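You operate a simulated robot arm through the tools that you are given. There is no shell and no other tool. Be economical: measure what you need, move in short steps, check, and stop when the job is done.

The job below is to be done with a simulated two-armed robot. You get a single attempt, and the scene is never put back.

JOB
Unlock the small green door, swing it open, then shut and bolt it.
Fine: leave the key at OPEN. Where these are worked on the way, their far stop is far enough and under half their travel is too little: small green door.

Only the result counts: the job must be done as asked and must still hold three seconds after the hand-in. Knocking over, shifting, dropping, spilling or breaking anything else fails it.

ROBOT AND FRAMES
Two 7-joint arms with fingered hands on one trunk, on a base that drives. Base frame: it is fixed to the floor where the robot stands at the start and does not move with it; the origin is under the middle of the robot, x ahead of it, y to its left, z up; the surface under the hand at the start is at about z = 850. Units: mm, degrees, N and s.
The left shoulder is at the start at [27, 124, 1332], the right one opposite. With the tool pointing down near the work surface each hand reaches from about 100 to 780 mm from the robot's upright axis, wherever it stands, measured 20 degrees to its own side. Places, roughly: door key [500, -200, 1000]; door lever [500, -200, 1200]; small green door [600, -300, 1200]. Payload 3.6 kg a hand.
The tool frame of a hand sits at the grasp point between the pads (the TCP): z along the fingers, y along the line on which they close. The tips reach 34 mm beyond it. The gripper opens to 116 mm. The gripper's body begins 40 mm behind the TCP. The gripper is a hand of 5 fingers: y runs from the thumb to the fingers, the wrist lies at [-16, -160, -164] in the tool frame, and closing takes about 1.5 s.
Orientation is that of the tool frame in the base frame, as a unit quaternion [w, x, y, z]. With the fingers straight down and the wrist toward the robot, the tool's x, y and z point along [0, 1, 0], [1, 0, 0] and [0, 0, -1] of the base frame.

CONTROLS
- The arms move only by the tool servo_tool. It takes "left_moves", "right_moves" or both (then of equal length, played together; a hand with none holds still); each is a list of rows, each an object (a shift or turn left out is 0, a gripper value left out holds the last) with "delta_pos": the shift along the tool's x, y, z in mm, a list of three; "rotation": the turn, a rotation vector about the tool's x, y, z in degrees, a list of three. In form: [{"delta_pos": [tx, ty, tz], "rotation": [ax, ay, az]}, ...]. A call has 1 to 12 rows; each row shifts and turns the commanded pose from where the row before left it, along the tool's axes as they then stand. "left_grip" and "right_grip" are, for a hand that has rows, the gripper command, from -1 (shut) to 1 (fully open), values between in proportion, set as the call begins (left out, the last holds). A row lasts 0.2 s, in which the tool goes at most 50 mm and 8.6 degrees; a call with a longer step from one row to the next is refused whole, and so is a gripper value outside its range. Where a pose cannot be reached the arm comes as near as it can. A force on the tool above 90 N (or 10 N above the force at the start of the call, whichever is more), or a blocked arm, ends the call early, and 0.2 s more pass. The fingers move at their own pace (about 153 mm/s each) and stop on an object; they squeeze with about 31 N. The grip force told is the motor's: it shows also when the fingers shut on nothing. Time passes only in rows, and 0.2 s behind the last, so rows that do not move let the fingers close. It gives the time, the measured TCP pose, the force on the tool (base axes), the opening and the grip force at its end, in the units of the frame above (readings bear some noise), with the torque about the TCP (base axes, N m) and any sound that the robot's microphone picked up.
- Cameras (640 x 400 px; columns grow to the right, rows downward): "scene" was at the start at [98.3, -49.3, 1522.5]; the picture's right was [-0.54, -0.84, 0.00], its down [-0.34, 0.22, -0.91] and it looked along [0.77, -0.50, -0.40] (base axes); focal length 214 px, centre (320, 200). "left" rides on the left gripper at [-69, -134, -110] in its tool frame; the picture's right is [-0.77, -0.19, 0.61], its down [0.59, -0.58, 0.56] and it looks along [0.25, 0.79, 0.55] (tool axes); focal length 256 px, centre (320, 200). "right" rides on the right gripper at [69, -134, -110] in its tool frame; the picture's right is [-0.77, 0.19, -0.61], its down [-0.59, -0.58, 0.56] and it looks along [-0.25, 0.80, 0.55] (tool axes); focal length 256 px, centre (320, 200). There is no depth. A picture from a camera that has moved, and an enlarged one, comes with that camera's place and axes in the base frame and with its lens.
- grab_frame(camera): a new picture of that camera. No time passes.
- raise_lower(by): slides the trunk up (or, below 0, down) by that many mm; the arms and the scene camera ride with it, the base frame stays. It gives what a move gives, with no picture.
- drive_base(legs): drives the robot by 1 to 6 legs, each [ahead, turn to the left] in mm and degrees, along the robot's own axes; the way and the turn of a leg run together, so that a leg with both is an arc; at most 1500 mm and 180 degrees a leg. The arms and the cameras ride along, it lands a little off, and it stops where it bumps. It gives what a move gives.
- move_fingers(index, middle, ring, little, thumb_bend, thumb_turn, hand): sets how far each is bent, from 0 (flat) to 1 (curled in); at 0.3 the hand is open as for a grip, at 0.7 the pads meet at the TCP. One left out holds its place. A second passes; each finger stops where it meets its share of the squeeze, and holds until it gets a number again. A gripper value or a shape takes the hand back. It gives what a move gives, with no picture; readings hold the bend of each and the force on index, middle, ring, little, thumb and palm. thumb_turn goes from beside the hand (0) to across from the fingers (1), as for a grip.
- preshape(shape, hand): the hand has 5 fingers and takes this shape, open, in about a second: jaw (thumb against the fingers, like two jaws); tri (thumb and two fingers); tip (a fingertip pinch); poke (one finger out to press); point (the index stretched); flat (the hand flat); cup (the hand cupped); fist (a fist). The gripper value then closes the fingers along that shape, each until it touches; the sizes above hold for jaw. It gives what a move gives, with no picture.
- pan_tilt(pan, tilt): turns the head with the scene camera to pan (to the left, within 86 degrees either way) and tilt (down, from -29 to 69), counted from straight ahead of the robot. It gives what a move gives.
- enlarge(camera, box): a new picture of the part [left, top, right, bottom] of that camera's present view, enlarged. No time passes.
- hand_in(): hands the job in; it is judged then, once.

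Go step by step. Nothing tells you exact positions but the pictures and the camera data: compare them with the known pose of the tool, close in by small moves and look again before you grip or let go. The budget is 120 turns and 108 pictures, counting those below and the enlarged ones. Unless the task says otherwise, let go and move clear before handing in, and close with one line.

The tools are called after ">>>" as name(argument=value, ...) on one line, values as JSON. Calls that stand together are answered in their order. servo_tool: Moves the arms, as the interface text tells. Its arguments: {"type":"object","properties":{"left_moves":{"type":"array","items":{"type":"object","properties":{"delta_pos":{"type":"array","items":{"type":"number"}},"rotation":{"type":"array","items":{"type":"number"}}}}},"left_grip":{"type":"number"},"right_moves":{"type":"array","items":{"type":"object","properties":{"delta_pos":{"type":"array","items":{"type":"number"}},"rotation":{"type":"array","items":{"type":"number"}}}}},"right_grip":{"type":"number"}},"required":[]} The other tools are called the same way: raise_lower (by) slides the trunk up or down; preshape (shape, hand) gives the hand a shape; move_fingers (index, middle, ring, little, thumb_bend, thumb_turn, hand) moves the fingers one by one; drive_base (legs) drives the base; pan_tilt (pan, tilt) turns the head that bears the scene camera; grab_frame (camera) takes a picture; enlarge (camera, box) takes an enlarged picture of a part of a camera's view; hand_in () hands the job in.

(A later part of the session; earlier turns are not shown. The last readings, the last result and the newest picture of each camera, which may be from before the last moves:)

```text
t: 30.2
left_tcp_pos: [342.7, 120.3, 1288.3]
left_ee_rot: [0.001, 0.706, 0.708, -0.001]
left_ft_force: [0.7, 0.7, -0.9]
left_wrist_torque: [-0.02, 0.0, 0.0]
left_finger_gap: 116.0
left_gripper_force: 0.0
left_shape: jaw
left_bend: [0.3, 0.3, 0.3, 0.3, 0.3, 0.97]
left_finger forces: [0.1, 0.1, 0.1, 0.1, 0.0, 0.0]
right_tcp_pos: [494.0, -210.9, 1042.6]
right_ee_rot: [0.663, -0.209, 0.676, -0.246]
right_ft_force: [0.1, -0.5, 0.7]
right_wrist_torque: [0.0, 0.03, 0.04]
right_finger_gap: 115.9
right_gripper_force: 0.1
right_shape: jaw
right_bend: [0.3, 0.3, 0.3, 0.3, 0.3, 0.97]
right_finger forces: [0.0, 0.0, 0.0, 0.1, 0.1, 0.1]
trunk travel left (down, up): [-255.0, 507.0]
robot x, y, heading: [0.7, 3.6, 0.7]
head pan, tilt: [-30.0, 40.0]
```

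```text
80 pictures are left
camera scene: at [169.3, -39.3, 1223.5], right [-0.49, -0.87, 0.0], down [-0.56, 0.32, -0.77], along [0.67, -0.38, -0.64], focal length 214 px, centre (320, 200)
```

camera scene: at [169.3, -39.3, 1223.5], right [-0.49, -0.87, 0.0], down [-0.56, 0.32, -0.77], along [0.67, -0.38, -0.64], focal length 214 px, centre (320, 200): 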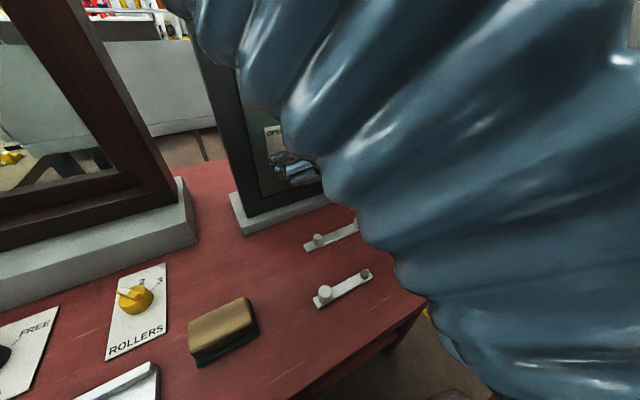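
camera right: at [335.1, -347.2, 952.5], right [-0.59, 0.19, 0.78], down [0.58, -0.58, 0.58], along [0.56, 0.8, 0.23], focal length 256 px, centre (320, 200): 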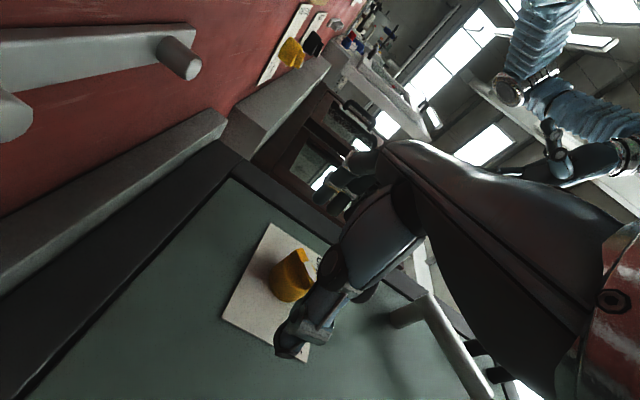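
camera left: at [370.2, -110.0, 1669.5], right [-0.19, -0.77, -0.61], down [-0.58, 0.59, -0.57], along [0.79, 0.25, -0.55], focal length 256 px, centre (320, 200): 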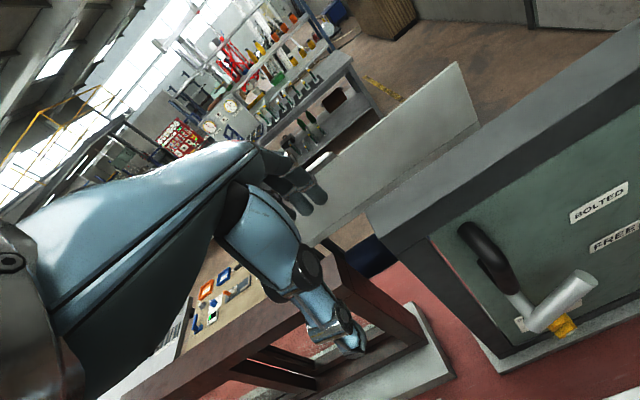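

I'll back off to see the knob.

>>> servo_tool(right_moves=[{"delta_pos": [0, 0, -25]}, {"delta_pos": [0, 0, -25]}, {"delta_pos": [0, 0, -25]}, {"delta_pos": [0, 0, -15]}])

>>> grab_frame(camera="right")

>>> grab_frame(camera="scene")

```text
t: 31.2
left_tcp_pos: [343.0, 119.9, 1289.7]
left_ee_rot: [0.0, 0.705, 0.709, -0.001]
left_ft_force: [-0.2, -0.1, -0.3]
left_wrist_torque: [-0.04, 0.03, 0.0]
left_finger_gap: 116.1
left_gripper_force: 0.0
left_shape: jaw
left_bend: [0.3, 0.3, 0.3, 0.3, 0.3, 0.97]
left_finger forces: [0.0, 0.0, 0.0, 0.0, 0.0, 0.0]
right_tcp_pos: [460.9, -207.5, 1040.1]
right_ee_rot: [0.662, -0.211, 0.675, -0.247]
right_ft_force: [-0.3, -0.1, -0.1]
right_wrist_torque: [-0.01, -0.02, 0.0]
right_finger_gap: 115.8
right_gripper_force: 0.0
right_shape: jaw
right_bend: [0.3, 0.3, 0.3, 0.3, 0.3, 0.97]
right_finger forces: [0.0, 0.1, 0.0, 0.1, 0.1, 0.0]
right hand out of reach, approached as far as the arm can: row 2, 3, 4
trunk travel left (down, up): [-255.0, 507.0]
robot x, y, heading: [-0.5, -0.9, 0.6]
head pan, tilt: [-30.0, 40.0]
```

```text
79 pictures are left
camera right: at [344.2, -350.4, 1069.7], right [-0.58, 0.65, 0.49], down [0.56, -0.12, 0.82], along [0.59, 0.75, -0.29], focal length 256 px, centre (320, 200)
```

right: 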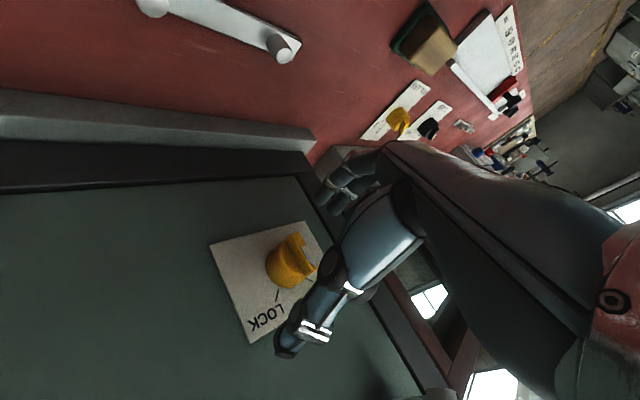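

```text
78 pictures are left
camera scene: at [169.5, -39.1, 1223.4], right [-0.49, -0.87, 0.0], down [-0.56, 0.31, -0.77], along [0.67, -0.38, -0.64], focal length 214 px, centre (320, 200)
```

scene: 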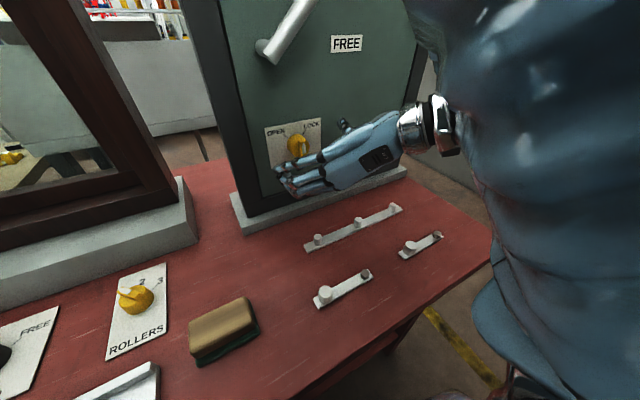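

>>> enlarge(camera="scene", box=[256, 110, 346, 180])

>>> enlarge(camera="right", box=[200, 210, 340, 340])

```text
5.71 times, centred on (301, 145) of scene
camera zoom: at [169.5, -39.1, 1223.4], right [-0.49, -0.87, 0.0], down [-0.56, 0.31, -0.77], along [0.67, -0.38, -0.64], focal length 1226 px, centre (429, 514)
```

zoom: 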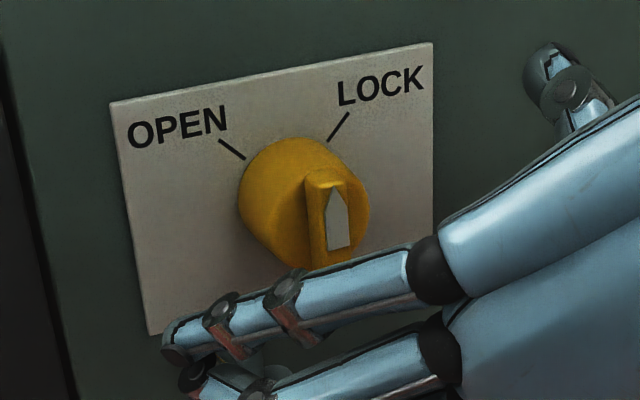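

```text
3.08 times, centred on (270, 275) of right
camera zoom: at [344.2, -350.4, 1069.7], right [-0.58, 0.65, 0.49], down [0.56, -0.12, 0.82], along [0.59, 0.75, -0.29], focal length 788 px, centre (474, -31)
```

zoom: 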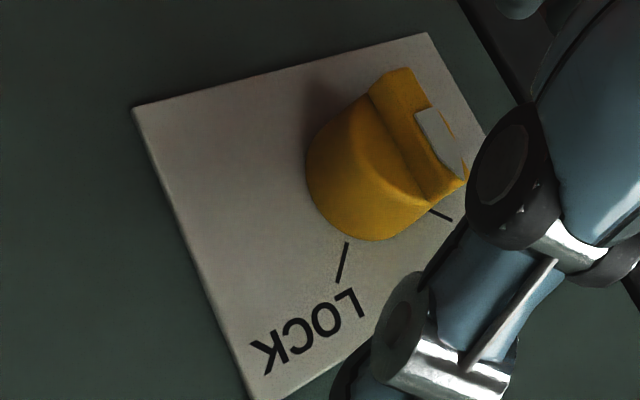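

The pointer now points straight up, about halfway. With the hand already tilted this way, closing again will turn it further. I'll re-approach and close.

>>> servo_tool(right_moves=[{"delta_pos": [-1.6, 7, 0]}, {"delta_pos": [-1.6, 7, 8]}, {"delta_pos": [0, 0, 9]}, {"delta_pos": [0, 0, 9]}, {"delta_pos": [0, 0, 9]}])

>>> servo_tool(right_moves=[{}, {}, {}, {}, {}, {}, {}, {}], right_grip=-1)

>>> enlarge(camera="right", box=[200, 210, 400, 360])

```text
t: 32.4
left_tcp_pos: [342.7, 120.3, 1288.8]
left_ee_rot: [0.0, 0.706, 0.708, 0.0]
left_ft_force: [-1.5, -0.2, 0.2]
left_wrist_torque: [-0.01, 0.0, 0.03]
left_finger_gap: 115.8
left_gripper_force: 0.1
left_shape: jaw
left_bend: [0.3, 0.3, 0.3, 0.3, 0.3, 0.97]
left_finger forces: [0.1, 0.0, 0.0, 0.0, 0.0, 0.0]
right_tcp_pos: [495.6, -203.4, 1038.1]
right_ee_rot: [0.663, -0.211, 0.675, -0.246]
right_ft_force: [-0.8, -0.3, -0.2]
right_wrist_torque: [0.03, -0.01, 0.02]
right_finger_gap: 116.0
right_gripper_force: 0.1
right_shape: jaw
right_bend: [0.3, 0.3, 0.3, 0.3, 0.3, 0.97]
right_finger forces: [0.0, 0.0, 0.0, 0.0, 0.0, 0.1]
right hand out of reach, approached as far as the arm can: row 1
trunk travel left (down, up): [-255.0, 507.0]
robot x, y, heading: [-1.8, -2.3, 0.3]
head pan, tilt: [-30.0, 40.0]
```

```text
t: 34.2
left_tcp_pos: [341.8, 120.3, 1288.5]
left_ee_rot: [0.0, 0.706, 0.709, 0.0]
left_ft_force: [0.3, -0.4, 0.8]
left_wrist_torque: [-0.02, 0.01, 0.02]
left_finger_gap: 115.8
left_gripper_force: 0.0
left_shape: jaw
left_bend: [0.3, 0.3, 0.3, 0.3, 0.3, 0.97]
left_finger forces: [0.0, 0.1, 0.0, 0.0, 0.0, 0.0]
right_tcp_pos: [496.5, -203.5, 1038.7]
right_ee_rot: [0.662, -0.21, 0.675, -0.248]
right_ft_force: [0.7, -0.7, 0.7]
right_wrist_torque: [0.02, 0.08, 0.14]
right_finger_gap: 32.7
right_gripper_force: 31.2
right_shape: jaw
right_bend: [0.44, 0.48, 0.67, 0.65, 0.7, 1.0]
right_finger forces: [13.2, 9.0, 0.0, 0.0, 22.9, 0.0]
trunk travel left (down, up): [-255.0, 507.0]
robot x, y, heading: [-3.5, -0.8, 0.5]
head pan, tilt: [-30.0, 40.0]
```

```text
2.67 times, centred on (300, 285) of right
camera zoom: at [378.7, -345.8, 1067.1], right [-0.58, 0.65, 0.49], down [0.56, -0.13, 0.82], along [0.59, 0.75, -0.29], focal length 683 px, centre (373, -27)
```

zoom: 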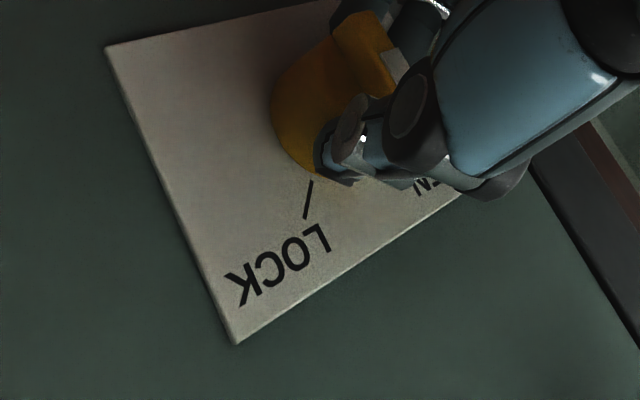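

Gripped again. I'll continue turning counter-clockwise.

>>> servo_tool(right_moves=[{"rotation": [0, 0, -5]}, {"rotation": [0, 0, -5]}, {"rotation": [0, 0, -5]}, {"rotation": [0, 0, -5]}, {"rotation": [0, 0, -5]}, {"rotation": [0, 0, -5]}, {"rotation": [0, 0, -5]}, {"rotation": [0, 0, -5]}, {"rotation": [0, 0, -5]}])

>>> enlarge(camera="right", box=[200, 210, 400, 360])

```text
t: 35.1
left_tcp_pos: [342.7, 122.9, 1288.5]
left_ee_rot: [0.001, 0.704, 0.71, -0.002]
left_ft_force: [0.6, -2.1, -0.8]
left_wrist_torque: [0.08, -0.01, 0.0]
left_finger_gap: 116.1
left_gripper_force: 0.1
left_shape: jaw
left_bend: [0.3, 0.3, 0.3, 0.3, 0.3, 0.97]
left_finger forces: [0.0, 0.1, 0.0, 0.0, 0.1, 0.1]
right_tcp_pos: [493.9, -206.7, 1046.0]
right_ee_rot: [0.65, -0.22, 0.671, -0.282]
right_ft_force: [-1.8, 31.6, -13.8]
right_wrist_torque: [0.25, 0.32, 0.89]
right_finger_gap: 40.4
right_gripper_force: 30.8
right_shape: jaw
right_bend: [0.43, 0.43, 0.67, 0.65, 0.65, 1.0]
right_finger forces: [21.2, 20.0, 0.0, 0.0, 12.4, 0.0]
trunk travel left (down, up): [-255.0, 507.0]
robot x, y, heading: [-0.6, 1.6, 1.7]
head pan, tilt: [-30.0, 40.0]
stopped in row 4 (right hand): the arm was blocked; the commanded pose is now the measured one
```

```text
2.67 times, centred on (300, 285) of right
camera zoom: at [371.9, -344.0, 1082.8], right [-0.55, 0.7, 0.45], down [0.56, -0.09, 0.83], along [0.62, 0.7, -0.34], focal length 683 px, centre (373, -27)
```

zoom: 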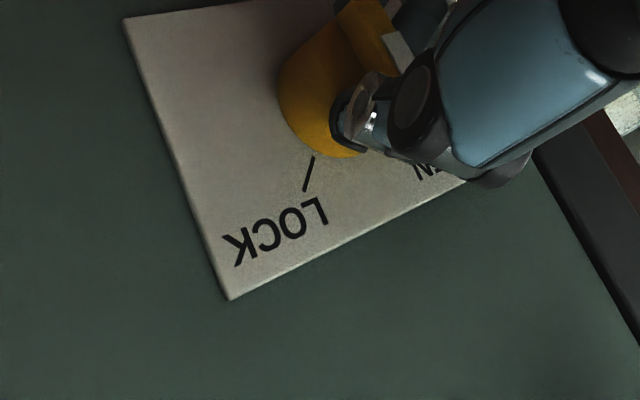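

The arm itself is at its limit here. I'll release, rotate the hand back and regrip for another stroke.

>>> servo_tool(right_moves=[{}, {}, {}, {}, {"delta_pos": [0, 0, -15]}, {"delta_pos": [0, 0, -15]}], right_grip=1)

>>> servo_tool(right_moves=[{"rotation": [0, 0, 7]}, {"rotation": [0, 0, 7]}, {"rotation": [0, 0, 7]}, {"rotation": [0, 0, 7]}, {"rotation": [0, 0, 7]}, {"rotation": [0, 0, 7]}])

>>> grab_frame(camera="scene")

>>> enlarge(camera="right", box=[200, 180, 400, 360])

```text
t: 36.5
left_tcp_pos: [342.0, 121.1, 1288.8]
left_ee_rot: [0.001, 0.705, 0.709, 0.0]
left_ft_force: [0.7, 0.6, 0.5]
left_wrist_torque: [0.02, 0.03, 0.04]
left_finger_gap: 116.0
left_gripper_force: 0.0
left_shape: jaw
left_bend: [0.3, 0.3, 0.3, 0.3, 0.3, 0.97]
left_finger forces: [0.0, 0.0, 0.1, 0.0, 0.1, 0.0]
right_tcp_pos: [471.1, -213.7, 1043.6]
right_ee_rot: [0.647, -0.218, 0.67, -0.291]
right_ft_force: [0.3, 0.4, -0.2]
right_wrist_torque: [0.01, 0.0, -0.03]
right_finger_gap: 115.8
right_gripper_force: 0.0
right_shape: jaw
right_bend: [0.3, 0.3, 0.3, 0.3, 0.3, 0.97]
right_finger forces: [0.0, 0.0, 0.0, 0.0, 0.0, 0.0]
right hand out of reach, approached as far as the arm can: row 6
trunk travel left (down, up): [-255.0, 507.0]
robot x, y, heading: [2.4, -0.6, 1.2]
head pan, tilt: [-30.0, 40.0]
```

```text
t: 37.9
left_tcp_pos: [342.0, 121.2, 1289.1]
left_ee_rot: [0.001, 0.705, 0.71, -0.001]
left_ft_force: [0.1, 0.2, 0.1]
left_wrist_torque: [0.0, -0.03, -0.01]
left_finger_gap: 115.9
left_gripper_force: 0.1
left_shape: jaw
left_bend: [0.3, 0.3, 0.3, 0.3, 0.3, 0.97]
left_finger forces: [0.0, 0.0, 0.1, 0.0, 0.1, 0.0]
right_tcp_pos: [471.3, -212.4, 1045.8]
right_ee_rot: [0.711, 0.038, 0.701, -0.036]
right_ft_force: [0.5, -0.2, 0.1]
right_wrist_torque: [0.03, 0.0, 0.01]
right_finger_gap: 116.1
right_gripper_force: 0.1
right_shape: jaw
right_bend: [0.3, 0.3, 0.3, 0.3, 0.3, 0.97]
right_finger forces: [0.1, 0.1, 0.0, 0.0, 0.1, 0.1]
trunk travel left (down, up): [-255.0, 507.0]
robot x, y, heading: [0.2, -0.4, 1.1]
head pan, tilt: [-30.0, 40.0]
```

```text
73 pictures are left
camera scene: at [169.6, -38.0, 1223.4], right [-0.48, -0.88, 0.0], down [-0.56, 0.31, -0.77], along [0.67, -0.37, -0.64], focal length 214 px, centre (320, 200)
```

scene: 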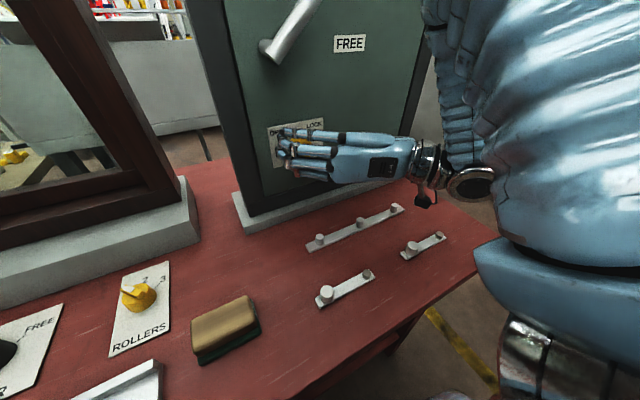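

```text
2.22 times, centred on (300, 270) of right
camera zoom: at [349.7, -335.1, 976.3], right [-0.6, 0.25, 0.76], down [0.49, -0.63, 0.6], along [0.63, 0.73, 0.25], focal length 569 px, centre (364, 44)
```

zoom: 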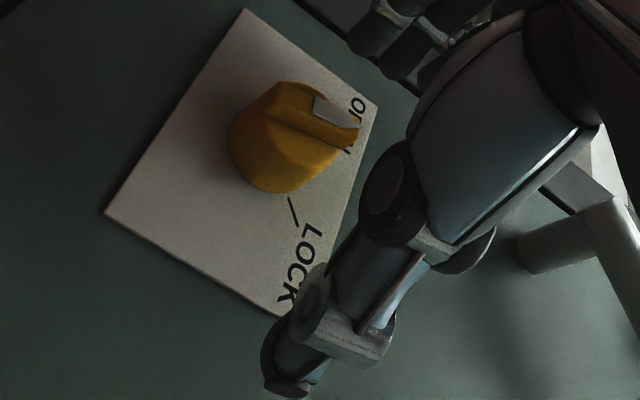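

The pointer is past vertical. I'll regrip with the wrist to the right and give it another stroke.

>>> servo_tool(right_moves=[{"delta_pos": [5, 9, 0], "rotation": [-3, 0, 0]}, {"delta_pos": [6, 9, 0], "rotation": [-3, 0, 0]}, {"delta_pos": [0, 0, 9]}, {"delta_pos": [0, 0, 9]}, {"delta_pos": [0, 0, 8]}])

>>> servo_tool(right_moves=[{}, {}, {}, {}, {}, {}, {}, {}], right_grip=-1)

>>> servo_tool(right_moves=[{"rotation": [0, 0, -6]}, {"rotation": [0, 0, -6]}, {"rotation": [0, 0, -6]}, {"rotation": [0, 0, -6]}, {"rotation": [0, 0, -6]}, {"rotation": [0, 0, -6]}, {"rotation": [0, 0, -6]}])

>>> enlarge(camera="right", box=[200, 180, 400, 360])

```text
t: 39.1
left_tcp_pos: [342.4, 121.5, 1288.9]
left_ee_rot: [0.001, 0.705, 0.709, -0.001]
left_ft_force: [0.5, -0.3, 0.3]
left_wrist_torque: [0.0, 0.01, 0.02]
left_finger_gap: 116.1
left_gripper_force: 0.1
left_shape: jaw
left_bend: [0.3, 0.3, 0.3, 0.3, 0.3, 0.97]
left_finger forces: [0.0, 0.1, 0.1, 0.1, 0.1, 0.0]
right_tcp_pos: [499.1, -195.2, 1035.7]
right_ee_rot: [0.711, 0.0, 0.703, -0.002]
right_ft_force: [0.2, -0.7, -0.3]
right_wrist_torque: [-0.01, 0.01, -0.01]
right_finger_gap: 116.1
right_gripper_force: 0.0
right_shape: jaw
right_bend: [0.3, 0.3, 0.3, 0.3, 0.3, 0.97]
right_finger forces: [0.0, 0.1, 0.1, 0.0, 0.1, 0.1]
trunk travel left (down, up): [-255.0, 507.0]
robot x, y, heading: [-0.4, 0.6, 1.0]
head pan, tilt: [-30.0, 40.0]
```

```text
t: 40.9
left_tcp_pos: [340.7, 120.4, 1288.5]
left_ee_rot: [0.0, 0.705, 0.709, -0.001]
left_ft_force: [-0.3, -0.4, 1.3]
left_wrist_torque: [0.02, 0.04, -0.03]
left_finger_gap: 116.1
left_gripper_force: 0.0
left_shape: jaw
left_bend: [0.3, 0.3, 0.3, 0.3, 0.3, 0.97]
left_finger forces: [0.0, 0.0, 0.1, 0.0, 0.0, 0.1]
right_tcp_pos: [499.5, -195.3, 1036.0]
right_ee_rot: [0.711, 0.001, 0.703, -0.002]
right_ft_force: [1.6, -2.5, 2.9]
right_wrist_torque: [-0.02, -0.05, 0.16]
right_finger_gap: 32.8
right_gripper_force: 30.5
right_shape: jaw
right_bend: [0.53, 0.58, 0.69, 0.69, 0.7, 1.0]
right_finger forces: [15.2, 10.1, 0.1, 0.1, 27.5, 0.0]
trunk travel left (down, up): [-255.0, 507.0]
robot x, y, heading: [-0.7, -0.4, 1.2]
head pan, tilt: [-30.0, 40.0]
```

```text
t: 42.5
left_tcp_pos: [344.1, 123.4, 1287.5]
left_ee_rot: [0.001, 0.704, 0.71, -0.003]
left_ft_force: [-0.1, -0.6, 0.4]
left_wrist_torque: [-0.01, -0.02, -0.01]
left_finger_gap: 115.8
left_gripper_force: 0.2
left_shape: jaw
left_bend: [0.3, 0.3, 0.3, 0.3, 0.3, 0.97]
left_finger forces: [0.1, 0.0, 0.0, 0.1, 0.0, 0.1]
right_tcp_pos: [499.1, -195.9, 1041.8]
right_ee_rot: [0.671, -0.226, 0.662, -0.247]
right_ft_force: [-4.2, 18.0, -23.4]
right_wrist_torque: [0.2, 0.91, 0.9]
right_finger_gap: 31.4
right_gripper_force: 31.5
right_shape: jaw
right_bend: [0.49, 0.54, 0.69, 0.69, 0.7, 0.99]
right_finger forces: [27.4, 16.3, 0.0, 0.1, 14.8, 0.1]
trunk travel left (down, up): [-255.0, 507.0]
robot x, y, heading: [-0.8, -1.5, 1.4]
head pan, tilt: [-30.0, 40.0]
```

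```text
2.22 times, centred on (300, 270) of right
camera zoom: at [385.9, -342.8, 1070.4], right [-0.61, 0.64, 0.47], down [0.54, -0.09, 0.83], along [0.58, 0.76, -0.29], focal length 569 px, centre (364, 44)
```

zoom: 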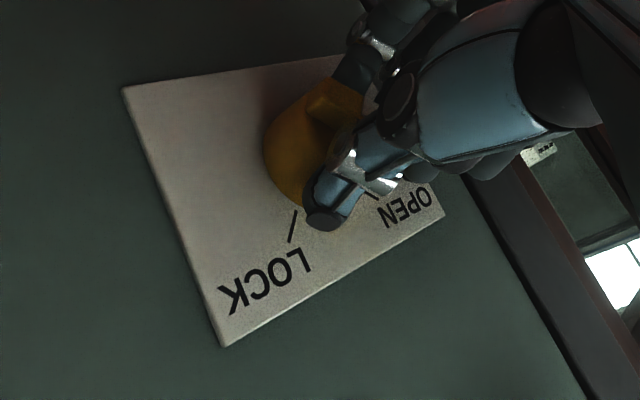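

That stroke worked without blocking. A little more, then I'll release and look.

>>> servo_tool(right_moves=[{"rotation": [0, 0, -5]}, {"rotation": [0, 0, -5]}, {"rotation": [0, 0, -5]}, {}])

>>> servo_tool(right_moves=[{}, {}, {}, {}, {"delta_pos": [0, 0, -15]}, {"delta_pos": [0, 0, -15]}], right_grip=1)

>>> enlarge(camera="right", box=[200, 180, 400, 360])

>>> enlarge(camera="scene", box=[256, 110, 346, 180])

```text
t: 43.0
left_tcp_pos: [342.3, 129.0, 1288.9]
left_ee_rot: [0.003, 0.702, 0.712, -0.003]
left_ft_force: [0.5, -0.3, 0.0]
left_wrist_torque: [0.02, 0.0, 0.02]
left_finger_gap: 115.6
left_gripper_force: 0.0
left_shape: jaw
left_bend: [0.3, 0.3, 0.3, 0.3, 0.3, 0.97]
left_finger forces: [0.1, 0.0, 0.0, 0.0, 0.0, 0.0]
right_tcp_pos: [497.4, -194.9, 1053.1]
right_ee_rot: [0.676, -0.218, 0.656, -0.256]
right_ft_force: [-4.9, 31.3, -7.8]
right_wrist_torque: [0.64, 0.35, 0.97]
right_finger_gap: 29.0
right_gripper_force: 30.7
right_shape: jaw
right_bend: [0.42, 0.65, 0.69, 0.69, 0.7, 1.0]
right_finger forces: [34.0, 0.1, 0.1, 0.1, 4.2, 0.0]
trunk travel left (down, up): [-255.0, 507.0]
robot x, y, heading: [-0.9, 0.2, 2.2]
head pan, tilt: [-30.0, 40.0]
stopped in row 2 (right hand): the arm was blocked; the commanded pose is now the measured one
```

```text
t: 44.4
left_tcp_pos: [340.1, 119.6, 1290.1]
left_ee_rot: [0.002, 0.704, 0.71, 0.001]
left_ft_force: [-0.2, -0.2, 0.6]
left_wrist_torque: [0.02, -0.03, 0.0]
left_finger_gap: 115.9
left_gripper_force: 0.1
left_shape: jaw
left_bend: [0.3, 0.3, 0.3, 0.3, 0.3, 0.97]
left_finger forces: [0.0, 0.0, 0.1, 0.0, 0.1, 0.1]
right_tcp_pos: [469.1, -216.3, 1051.3]
right_ee_rot: [0.671, -0.202, 0.66, -0.271]
right_ft_force: [-0.3, 0.3, -0.9]
right_wrist_torque: [0.01, -0.02, 0.02]
right_finger_gap: 115.9
right_gripper_force: 0.0
right_shape: jaw
right_bend: [0.3, 0.3, 0.3, 0.3, 0.3, 0.97]
right_finger forces: [0.1, 0.1, 0.0, 0.0, 0.1, 0.0]
right hand out of reach, approached as far as the arm can: row 6
trunk travel left (down, up): [-255.0, 507.0]
robot x, y, heading: [0.7, -1.7, 1.5]
head pan, tilt: [-30.0, 40.0]
```

```text
2.22 times, centred on (300, 270) of right
camera zoom: at [346.5, -354.5, 1077.8], right [-0.58, 0.68, 0.45], down [0.52, -0.12, 0.85], along [0.63, 0.72, -0.28], focal length 569 px, centre (364, 44)
```

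zoom: 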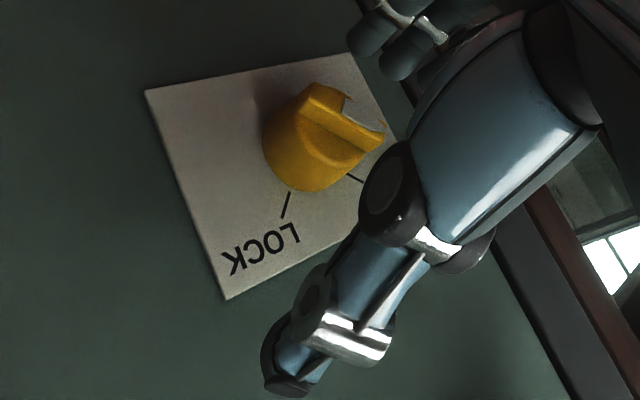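

```text
5.71 times, centred on (301, 145) of scene
camera zoom: at [167.5, -37.5, 1223.9], right [-0.47, -0.88, 0.0], down [-0.56, 0.31, -0.77], along [0.68, -0.36, -0.64], focal length 1226 px, centre (429, 514)
```

zoom: 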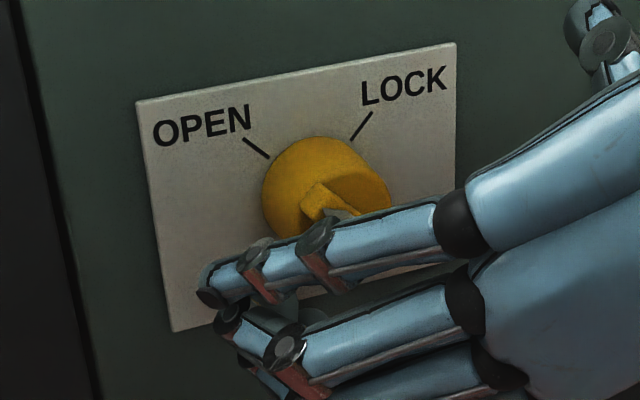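

It looks turned to the left now. I'll move the hand right to see the knob properly.

>>> servo_tool(right_moves=[{"rotation": [0, 0, 7]}, {"rotation": [0, 0, 7]}, {"rotation": [0, 0, 7]}, {"rotation": [0, 0, 7]}, {"rotation": [0, 0, 7]}, {"delta_pos": [0, -30, 0]}, {"delta_pos": [0, -30, 0]}, {"delta_pos": [0, -30, 0]}])

>>> enlarge(camera="scene", box=[256, 100, 346, 170])

```text
t: 46.2
left_tcp_pos: [340.9, 120.1, 1289.1]
left_ee_rot: [0.0, 0.704, 0.71, -0.001]
left_ft_force: [-0.6, -0.8, -0.5]
left_wrist_torque: [-0.01, 0.01, 0.0]
left_finger_gap: 116.0
left_gripper_force: 0.0
left_shape: jaw
left_bend: [0.3, 0.3, 0.3, 0.3, 0.3, 0.97]
left_finger forces: [0.0, 0.0, 0.0, 0.1, 0.0, 0.0]
right_tcp_pos: [462.7, -295.6, 1055.9]
right_ee_rot: [0.723, -0.006, 0.689, -0.045]
right_ft_force: [-0.2, -0.9, -0.3]
right_wrist_torque: [0.0, 0.02, 0.02]
right_finger_gap: 115.9
right_gripper_force: 0.1
right_shape: jaw
right_bend: [0.3, 0.3, 0.3, 0.3, 0.3, 0.97]
right_finger forces: [0.0, 0.0, 0.0, 0.0, 0.0, 0.0]
trunk travel left (down, up): [-255.0, 507.0]
robot x, y, heading: [-0.2, 2.5, 1.6]
head pan, tilt: [-30.0, 40.0]
```

```text
5.71 times, centred on (301, 135) of scene
camera zoom: at [169.4, -37.0, 1223.5], right [-0.47, -0.88, 0.0], down [-0.57, 0.31, -0.77], along [0.67, -0.36, -0.64], focal length 1226 px, centre (429, 571)
```

zoom: 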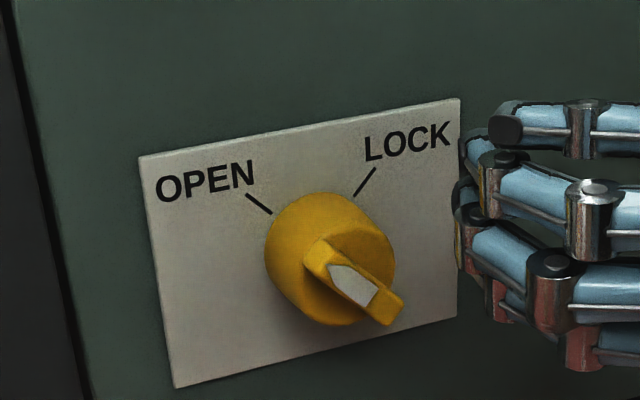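

The knob is at OPEN. Next is the lever: I'll close the fingers, back off right, and raise the trunk so the hand comes above the lever tip.

>>> servo_tool(right_moves=[{"delta_pos": [0, -25, -15]}, {"delta_pos": [0, -25, -15]}, {"delta_pos": [0, -20, -15]}, {}, {}, {}, {}], right_grip=-1)

>>> raise_lower(by=280)

>>> grab_frame(camera="scene")

>>> grab_frame(camera="right")

```text
t: 47.8
left_tcp_pos: [342.1, 122.0, 1289.3]
left_ee_rot: [0.0, 0.703, 0.711, 0.0]
left_ft_force: [-0.1, -0.1, 0.7]
left_wrist_torque: [0.0, 0.01, -0.01]
left_finger_gap: 116.1
left_gripper_force: 0.1
left_shape: jaw
left_bend: [0.3, 0.3, 0.3, 0.3, 0.3, 0.97]
left_finger forces: [0.0, 0.0, 0.0, 0.0, 0.0, 0.0]
right_tcp_pos: [415.0, -362.5, 1060.0]
right_ee_rot: [0.724, -0.006, 0.688, -0.046]
right_ft_force: [0.5, 0.4, -0.1]
right_wrist_torque: [0.02, 0.02, 0.02]
right_finger_gap: 0.0
right_gripper_force: 0.1
right_shape: jaw
right_bend: [0.7, 0.7, 0.69, 0.73, 0.7, 1.0]
right_finger forces: [0.0, 0.0, 0.1, 0.0, 0.1, 0.1]
trunk travel left (down, up): [-255.0, 507.0]
robot x, y, heading: [1.6, 0.1, 1.5]
head pan, tilt: [-30.0, 40.0]
```

```text
t: 50.6
left_tcp_pos: [342.3, 120.6, 1567.5]
left_ee_rot: [0.0, 0.703, 0.711, -0.001]
left_ft_force: [0.8, 0.0, 0.0]
left_wrist_torque: [0.0, -0.02, 0.0]
left_finger_gap: 116.1
left_gripper_force: 0.0
left_shape: jaw
left_bend: [0.3, 0.3, 0.3, 0.3, 0.3, 0.97]
left_finger forces: [0.0, 0.1, 0.0, 0.1, 0.0, 0.1]
right_tcp_pos: [414.1, -361.2, 1340.3]
right_ee_rot: [0.724, -0.006, 0.688, -0.045]
right_ft_force: [0.3, 1.2, 0.3]
right_wrist_torque: [0.01, 0.0, 0.03]
right_finger_gap: 3.1
right_gripper_force: 0.0
right_shape: jaw
right_bend: [0.7, 0.7, 0.69, 0.73, 0.7, 1.0]
right_finger forces: [0.0, 0.0, 0.1, 0.0, 0.0, 0.0]
trunk travel left (down, up): [-535.0, 227.0]
robot x, y, heading: [-2.7, 0.2, 1.8]
head pan, tilt: [-30.0, 40.0]
```

```text
67 pictures are left
camera scene: at [94.0, -38.5, 1507.4], right [-0.47, -0.88, 0.0], down [-0.57, 0.3, -0.77], along [0.67, -0.36, -0.64], focal length 214 px, centre (320, 200)
```

scene: 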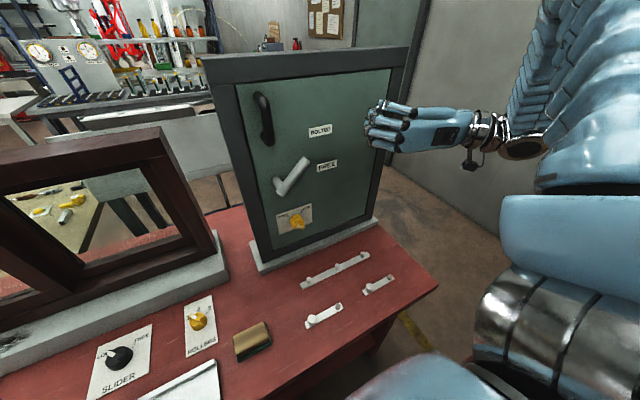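

```text
66 pictures are left
camera right: at [300.6, -494.5, 1275.9], right [-0.64, 0.28, 0.72], down [0.5, -0.56, 0.66], along [0.59, 0.78, 0.22], focal length 256 px, centre (320, 200)
```

right: 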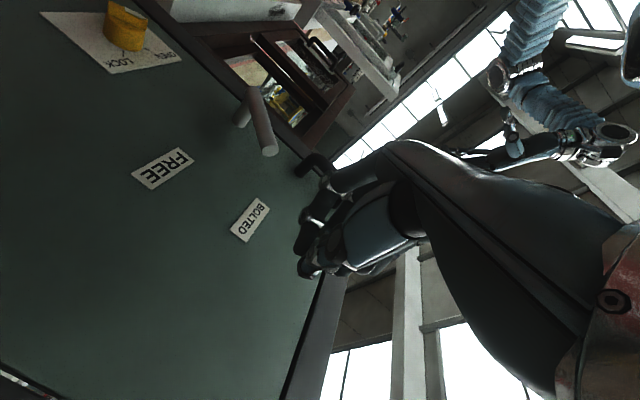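

Lever tip confirmed near (506,-220,1255). I'll move the closed hand above it.

>>> servo_tool(right_moves=[{"delta_pos": [-1, 25, 0]}, {"delta_pos": [-1, 25, 0]}, {"delta_pos": [-1, 25, 0]}, {"delta_pos": [-1, 25, 0]}, {"delta_pos": [-1, 25, 0]}, {"delta_pos": [-1, 25, 0]}, {"delta_pos": [0, 0, 16.5]}, {"delta_pos": [0, 0, 16.5]}, {"delta_pos": [0, 0, 16.5]}, {"delta_pos": [0, 0, 16.5]}])

>>> grab_frame(camera="right")

>>> grab_frame(camera="scene")

```text
t: 52.8
left_tcp_pos: [342.2, 121.0, 1568.7]
left_ee_rot: [0.001, 0.703, 0.711, -0.001]
left_ft_force: [1.1, 0.8, -0.3]
left_wrist_torque: [0.0, -0.01, 0.02]
left_finger_gap: 115.9
left_gripper_force: 0.1
left_shape: jaw
left_bend: [0.3, 0.3, 0.3, 0.3, 0.3, 0.97]
left_finger forces: [0.1, 0.0, 0.0, 0.0, 0.0, 0.0]
right_tcp_pos: [488.0, -215.8, 1338.2]
right_ee_rot: [0.724, -0.005, 0.689, -0.046]
right_ft_force: [0.7, -0.6, -0.3]
right_wrist_torque: [0.0, -0.01, 0.02]
right_finger_gap: 0.0
right_gripper_force: 0.0
right_shape: jaw
right_bend: [0.7, 0.7, 0.69, 0.73, 0.7, 1.0]
right_finger forces: [0.0, 0.0, 0.1, 0.0, 0.0, 0.0]
trunk travel left (down, up): [-535.0, 227.0]
robot x, y, heading: [2.6, -0.1, 1.7]
head pan, tilt: [-30.0, 40.0]
```

```text
65 pictures are left
camera right: at [374.7, -348.9, 1274.1], right [-0.64, 0.28, 0.72], down [0.5, -0.56, 0.66], along [0.59, 0.78, 0.22], focal length 256 px, centre (320, 200)
```

right: 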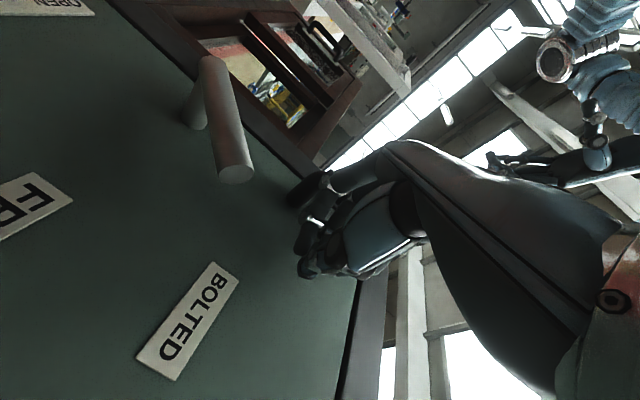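

```text
64 pictures are left
camera scene: at [94.5, -38.1, 1507.4], right [-0.47, -0.88, 0.0], down [-0.57, 0.3, -0.77], along [0.67, -0.36, -0.64], focal length 214 px, centre (320, 200)
```

scene: 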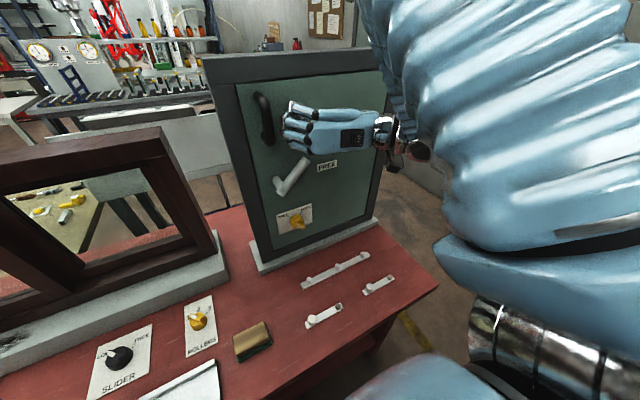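

The hand is over the lever tip; pushing down.

>>> servo_tool(right_moves=[{"delta_pos": [10, 0, 0]}, {"delta_pos": [10, 0, 0]}, {"delta_pos": [10, 0, 0]}, {"delta_pos": [10, -1, 0]}, {"delta_pos": [10, -1, 0]}, {"delta_pos": [10, -1, 0]}, {"delta_pos": [10, 0, 0]}, {"delta_pos": [10, 0, 0]}, {"delta_pos": [10, 0, 0]}])

>>> grab_frame(camera="right")

>>> grab_frame(camera="scene")

```text
t: 54.8
left_tcp_pos: [341.3, 120.8, 1568.6]
left_ee_rot: [0.001, 0.703, 0.711, -0.001]
left_ft_force: [0.8, -0.1, 0.1]
left_wrist_torque: [0.02, -0.01, -0.02]
left_finger_gap: 115.7
left_gripper_force: 0.0
left_shape: jaw
left_bend: [0.3, 0.3, 0.3, 0.3, 0.3, 0.97]
left_finger forces: [0.1, 0.0, 0.0, 0.1, 0.0, 0.0]
right_tcp_pos: [481.5, -256.3, 1303.9]
right_ee_rot: [0.723, -0.006, 0.69, -0.046]
right_ft_force: [0.2, 0.9, -0.7]
right_wrist_torque: [0.0, -0.01, 0.0]
right_finger_gap: 0.1
right_gripper_force: 0.1
right_shape: jaw
right_bend: [0.7, 0.7, 0.69, 0.73, 0.7, 1.0]
right_finger forces: [0.0, 0.1, 0.0, 0.1, 0.0, 0.0]
right hand out of reach, approached as far as the arm can: row 2, 3, 4, 5, 6, 7, 8, 9
trunk travel left (down, up): [-535.0, 227.0]
robot x, y, heading: [-0.1, 0.1, 1.6]
head pan, tilt: [-30.0, 40.0]
```

```text
63 pictures are left
camera right: at [367.6, -389.4, 1240.0], right [-0.63, 0.28, 0.72], down [0.5, -0.56, 0.66], along [0.59, 0.78, 0.21], focal length 256 px, centre (320, 200)
```

right: 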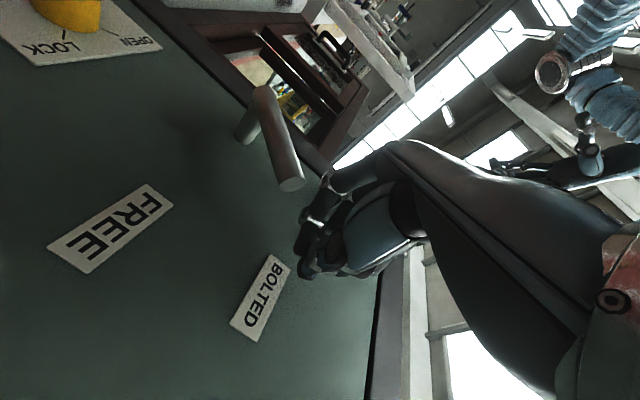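

```text
62 pictures are left
camera scene: at [93.8, -38.8, 1507.4], right [-0.47, -0.88, 0.0], down [-0.57, 0.3, -0.77], along [0.67, -0.36, -0.64], focal length 214 px, centre (320, 200)
```

scene: 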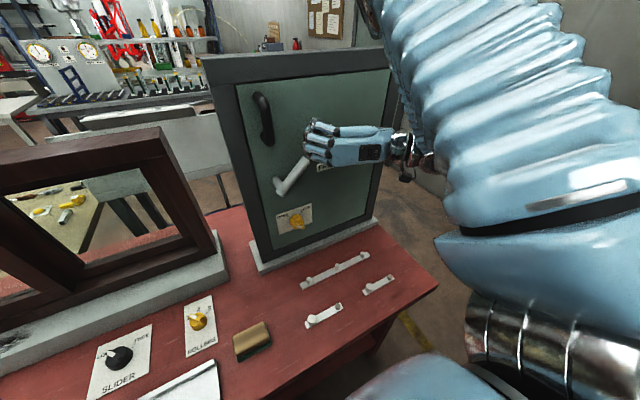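

The arm reaches no lower here, but the trunk can supply the downward push. I'll return over the lever and lower the trunk.

>>> servo_tool(right_moves=[{"delta_pos": [-5, 12, 2]}, {"delta_pos": [-5, 12, 2]}, {"delta_pos": [0, 12, 2]}])

>>> raise_lower(by=-50)

>>> grab_frame(camera="right")

```text
t: 55.6
left_tcp_pos: [341.7, 123.4, 1569.8]
left_ee_rot: [0.002, 0.704, 0.71, -0.002]
left_ft_force: [0.6, 0.4, -1.6]
left_wrist_torque: [-0.01, 0.02, 0.02]
left_finger_gap: 115.6
left_gripper_force: 0.0
left_shape: jaw
left_bend: [0.3, 0.3, 0.3, 0.3, 0.3, 0.97]
left_finger forces: [0.0, 0.1, 0.0, 0.0, 0.0, 0.0]
right_tcp_pos: [487.7, -224.4, 1322.5]
right_ee_rot: [0.722, -0.007, 0.69, -0.047]
right_ft_force: [0.1, 0.8, -0.8]
right_wrist_torque: [-0.02, 0.0, -0.05]
right_finger_gap: 0.0
right_gripper_force: 0.0
right_shape: jaw
right_bend: [0.7, 0.7, 0.69, 0.73, 0.7, 1.0]
right_finger forces: [0.0, 0.0, 0.1, 0.0, 0.0, 0.0]
right hand out of reach, approached as far as the arm can: row 2, 3
trunk travel left (down, up): [-535.0, 227.0]
robot x, y, heading: [-1.0, 1.0, 1.8]
head pan, tilt: [-30.0, 40.0]
```

```text
t: 56.5
left_tcp_pos: [341.5, 122.2, 1519.2]
left_ee_rot: [0.001, 0.704, 0.71, -0.001]
left_ft_force: [-1.1, 0.2, -0.7]
left_wrist_torque: [0.01, 0.03, -0.01]
left_finger_gap: 115.9
left_gripper_force: 0.1
left_shape: jaw
left_bend: [0.3, 0.3, 0.3, 0.3, 0.3, 0.97]
left_finger forces: [0.0, 0.0, 0.1, 0.0, 0.1, 0.0]
right_tcp_pos: [487.0, -225.9, 1272.3]
right_ee_rot: [0.723, -0.006, 0.689, -0.045]
right_ft_force: [1.5, 0.0, 0.2]
right_wrist_torque: [0.01, -0.06, -0.02]
right_finger_gap: 0.1
right_gripper_force: 0.1
right_shape: jaw
right_bend: [0.7, 0.7, 0.69, 0.73, 0.7, 1.0]
right_finger forces: [0.6, 0.1, 0.0, 0.0, 0.0, 0.0]
trunk travel left (down, up): [-485.0, 277.0]
robot x, y, heading: [1.7, -1.4, 1.8]
head pan, tilt: [-30.0, 40.0]
```

```text
61 pictures are left
camera right: at [374.0, -359.0, 1208.0], right [-0.63, 0.28, 0.72], down [0.5, -0.56, 0.66], along [0.59, 0.78, 0.22], focal length 256 px, centre (320, 200)
```

right: 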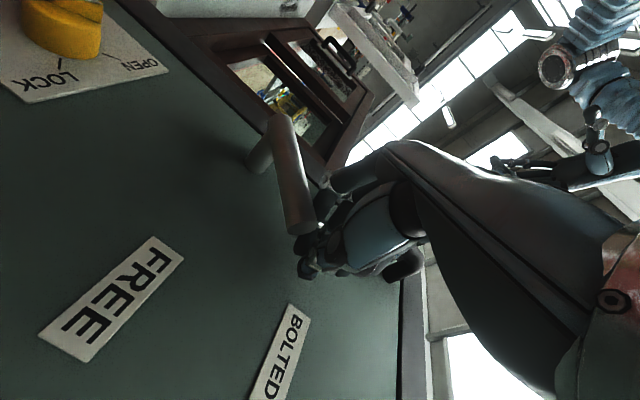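

Nearly touching. Continuing down with the trunk.

>>> raise_lower(by=-40)

>>> grab_frame(camera="right")

>>> grab_frame(camera="scene")

```text
t: 57.4
left_tcp_pos: [341.1, 120.5, 1479.0]
left_ee_rot: [0.001, 0.703, 0.711, 0.0]
left_ft_force: [-0.9, 0.1, 0.4]
left_wrist_torque: [-0.02, 0.0, -0.02]
left_finger_gap: 115.8
left_gripper_force: 0.1
left_shape: jaw
left_bend: [0.3, 0.3, 0.3, 0.3, 0.3, 0.97]
left_finger forces: [0.0, 0.0, 0.0, 0.0, 0.1, 0.0]
right_tcp_pos: [487.1, -225.6, 1232.1]
right_ee_rot: [0.724, -0.006, 0.688, -0.045]
right_ft_force: [0.1, 0.0, 0.1]
right_wrist_torque: [0.01, -0.02, -0.01]
right_finger_gap: 0.1
right_gripper_force: 31.0
right_shape: jaw
right_bend: [0.7, 0.7, 0.69, 0.73, 0.7, 1.0]
right_finger forces: [0.0, 0.0, 0.0, 0.0, 0.1, 0.0]
trunk travel left (down, up): [-445.0, 317.0]
robot x, y, heading: [-2.7, 4.2, 1.6]
head pan, tilt: [-30.0, 40.0]
```

```text
60 pictures are left
camera right: at [373.6, -359.0, 1168.2], right [-0.64, 0.28, 0.72], down [0.5, -0.56, 0.66], along [0.59, 0.78, 0.22], focal length 256 px, centre (320, 200)
```

right: 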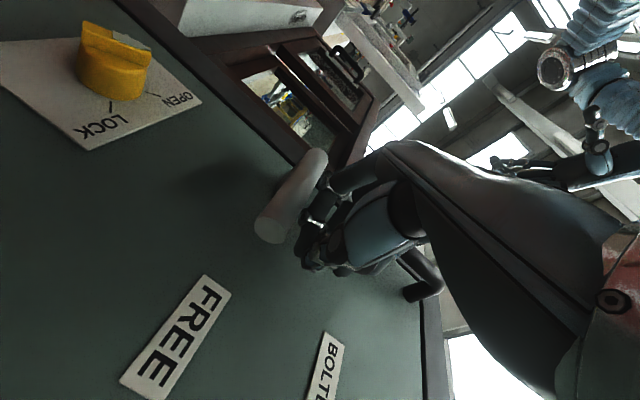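

```text
59 pictures are left
camera scene: at [106.9, -37.9, 1416.9], right [-0.47, -0.88, 0.0], down [-0.57, 0.3, -0.77], along [0.67, -0.36, -0.64], focal length 214 px, centre (320, 200)
```

scene: 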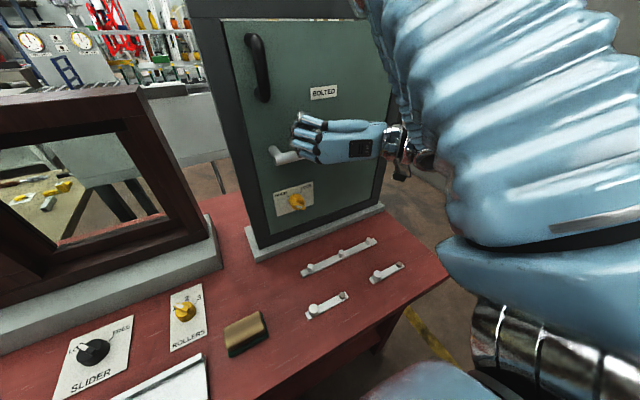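

The lever is about horizontal at FREE. A small further push to check the stop.

>>> raise_lower(by=-15)

>>> grab_frame(camera="right")

```text
t: 58.0
left_tcp_pos: [338.6, 121.4, 1465.2]
left_ee_rot: [0.002, 0.704, 0.71, -0.001]
left_ft_force: [0.6, -0.6, 0.0]
left_wrist_torque: [-0.01, 0.03, 0.02]
left_finger_gap: 115.9
left_gripper_force: 0.1
left_shape: jaw
left_bend: [0.3, 0.3, 0.3, 0.3, 0.3, 0.97]
left_finger forces: [0.0, 0.0, 0.1, 0.0, 0.0, 0.0]
right_tcp_pos: [484.5, -225.8, 1223.5]
right_ee_rot: [0.73, -0.004, 0.682, -0.043]
right_ft_force: [2.0, -4.0, 43.3]
right_wrist_torque: [0.83, -0.45, -0.05]
right_finger_gap: 0.2
right_gripper_force: 31.3
right_shape: jaw
right_bend: [0.7, 0.7, 0.69, 0.73, 0.7, 1.0]
right_finger forces: [41.6, 0.1, 0.0, 0.1, 0.0, 0.0]
trunk travel left (down, up): [-430.0, 332.0]
robot x, y, heading: [-3.1, 3.0, 1.9]
head pan, tilt: [-30.0, 40.0]
```

```text
58 pictures are left
camera right: at [372.9, -358.4, 1156.9], right [-0.65, 0.27, 0.71], down [0.49, -0.56, 0.66], along [0.58, 0.78, 0.23], focal length 256 px, centre (320, 200)
```

right: 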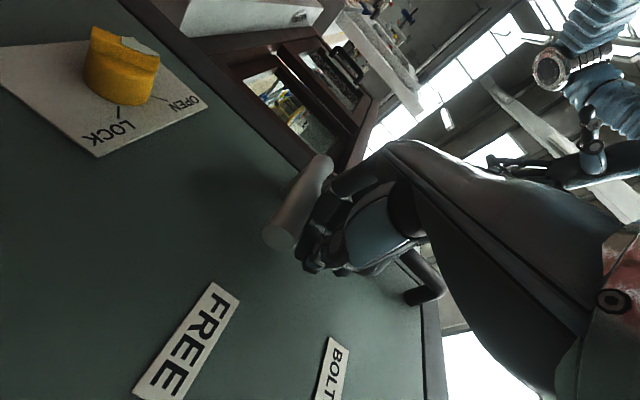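

The lever is on its stop (43 N), so it is at FREE. Now I'll relieve it, back off, open the hand and go up to the black handle at about (508,-140,1353).

>>> raise_lower(by=25)

>>> servo_tool(right_moves=[{"delta_pos": [0, 0, -20]}, {"delta_pos": [0, 0, -20]}, {"delta_pos": [0, 0, -20]}, {"delta_pos": [0, 0, -20]}, {}, {}], right_grip=1)

>>> raise_lower(by=110)

>>> grab_frame(camera="right")

>>> grab_frame(camera="scene")

```text
t: 58.7
left_tcp_pos: [341.3, 121.0, 1488.4]
left_ee_rot: [0.0, 0.703, 0.711, 0.0]
left_ft_force: [-0.2, 0.0, 0.2]
left_wrist_torque: [0.05, 0.01, -0.01]
left_finger_gap: 116.1
left_gripper_force: 0.0
left_shape: jaw
left_bend: [0.3, 0.3, 0.3, 0.3, 0.3, 0.97]
left_finger forces: [0.1, 0.0, 0.0, 0.0, 0.0, 0.0]
right_tcp_pos: [487.9, -225.7, 1240.1]
right_ee_rot: [0.722, -0.006, 0.69, -0.045]
right_ft_force: [0.1, 0.3, 0.7]
right_wrist_torque: [-0.01, -0.01, 0.0]
right_finger_gap: 0.2
right_gripper_force: 30.6
right_shape: jaw
right_bend: [0.7, 0.7, 0.69, 0.73, 0.7, 1.0]
right_finger forces: [0.0, 0.0, 0.1, 0.1, 0.1, 0.0]
trunk travel left (down, up): [-455.0, 307.0]
robot x, y, heading: [-1.6, 0.9, 1.9]
head pan, tilt: [-30.0, 40.0]
```

```text
t: 60.1
left_tcp_pos: [341.5, 120.9, 1489.0]
left_ee_rot: [0.001, 0.704, 0.71, 0.0]
left_ft_force: [-0.2, -0.3, -0.2]
left_wrist_torque: [0.02, 0.01, 0.03]
left_finger_gap: 115.8
left_gripper_force: 0.0
left_shape: jaw
left_bend: [0.3, 0.3, 0.3, 0.3, 0.3, 0.97]
left_finger forces: [0.1, 0.1, 0.0, 0.1, 0.0, 0.0]
right_tcp_pos: [407.9, -220.3, 1239.0]
right_ee_rot: [0.724, -0.006, 0.688, -0.045]
right_ft_force: [0.3, -0.2, 0.2]
right_wrist_torque: [0.03, -0.01, -0.01]
right_finger_gap: 116.0
right_gripper_force: 0.1
right_shape: jaw
right_bend: [0.3, 0.3, 0.3, 0.3, 0.3, 0.97]
right_finger forces: [0.0, 0.0, 0.0, 0.1, 0.0, 0.1]
trunk travel left (down, up): [-455.0, 307.0]
robot x, y, heading: [0.5, -0.2, 1.7]
head pan, tilt: [-30.0, 40.0]
```

```text
t: 61.5
left_tcp_pos: [342.0, 121.1, 1599.9]
left_ee_rot: [0.001, 0.703, 0.711, -0.001]
left_ft_force: [0.5, 1.1, 0.7]
left_wrist_torque: [0.01, -0.02, 0.01]
left_finger_gap: 115.8
left_gripper_force: 0.0
left_shape: jaw
left_bend: [0.3, 0.3, 0.3, 0.3, 0.3, 0.97]
left_finger forces: [0.1, 0.0, 0.0, 0.0, 0.0, 0.0]
right_tcp_pos: [407.1, -221.1, 1347.5]
right_ee_rot: [0.724, -0.007, 0.689, -0.045]
right_ft_force: [0.0, -0.4, 0.1]
right_wrist_torque: [0.02, -0.03, 0.0]
right_finger_gap: 115.9
right_gripper_force: 0.0
right_shape: jaw
right_bend: [0.3, 0.3, 0.3, 0.3, 0.3, 0.97]
right_finger forces: [0.1, 0.0, 0.0, 0.0, 0.0, 0.1]
trunk travel left (down, up): [-565.0, 197.0]
robot x, y, heading: [-2.8, 4.3, 2.0]
head pan, tilt: [-30.0, 40.0]
```

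```text
57 pictures are left
camera right: at [294.5, -354.7, 1283.7], right [-0.64, 0.28, 0.72], down [0.5, -0.56, 0.66], along [0.59, 0.78, 0.22], focal length 256 px, centre (320, 200)
```

right: 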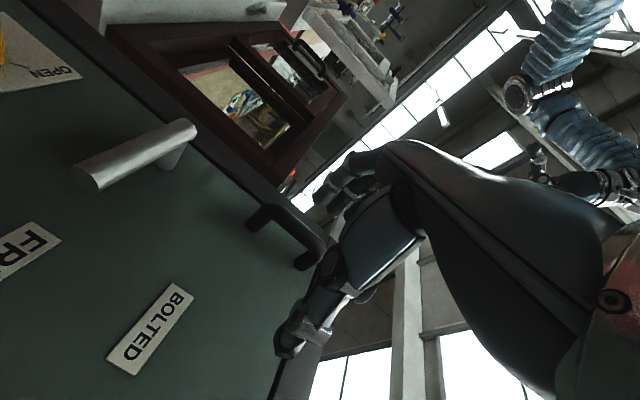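

```text
56 pictures are left
camera scene: at [91.4, -38.4, 1537.5], right [-0.47, -0.88, 0.0], down [-0.57, 0.3, -0.77], along [0.67, -0.36, -0.64], focal length 214 px, centre (320, 200)
```

scene: 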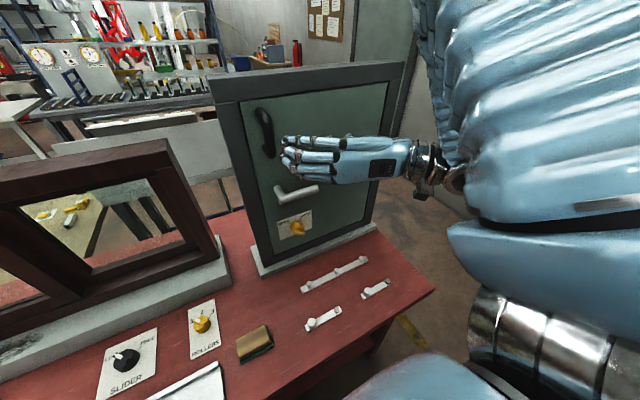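

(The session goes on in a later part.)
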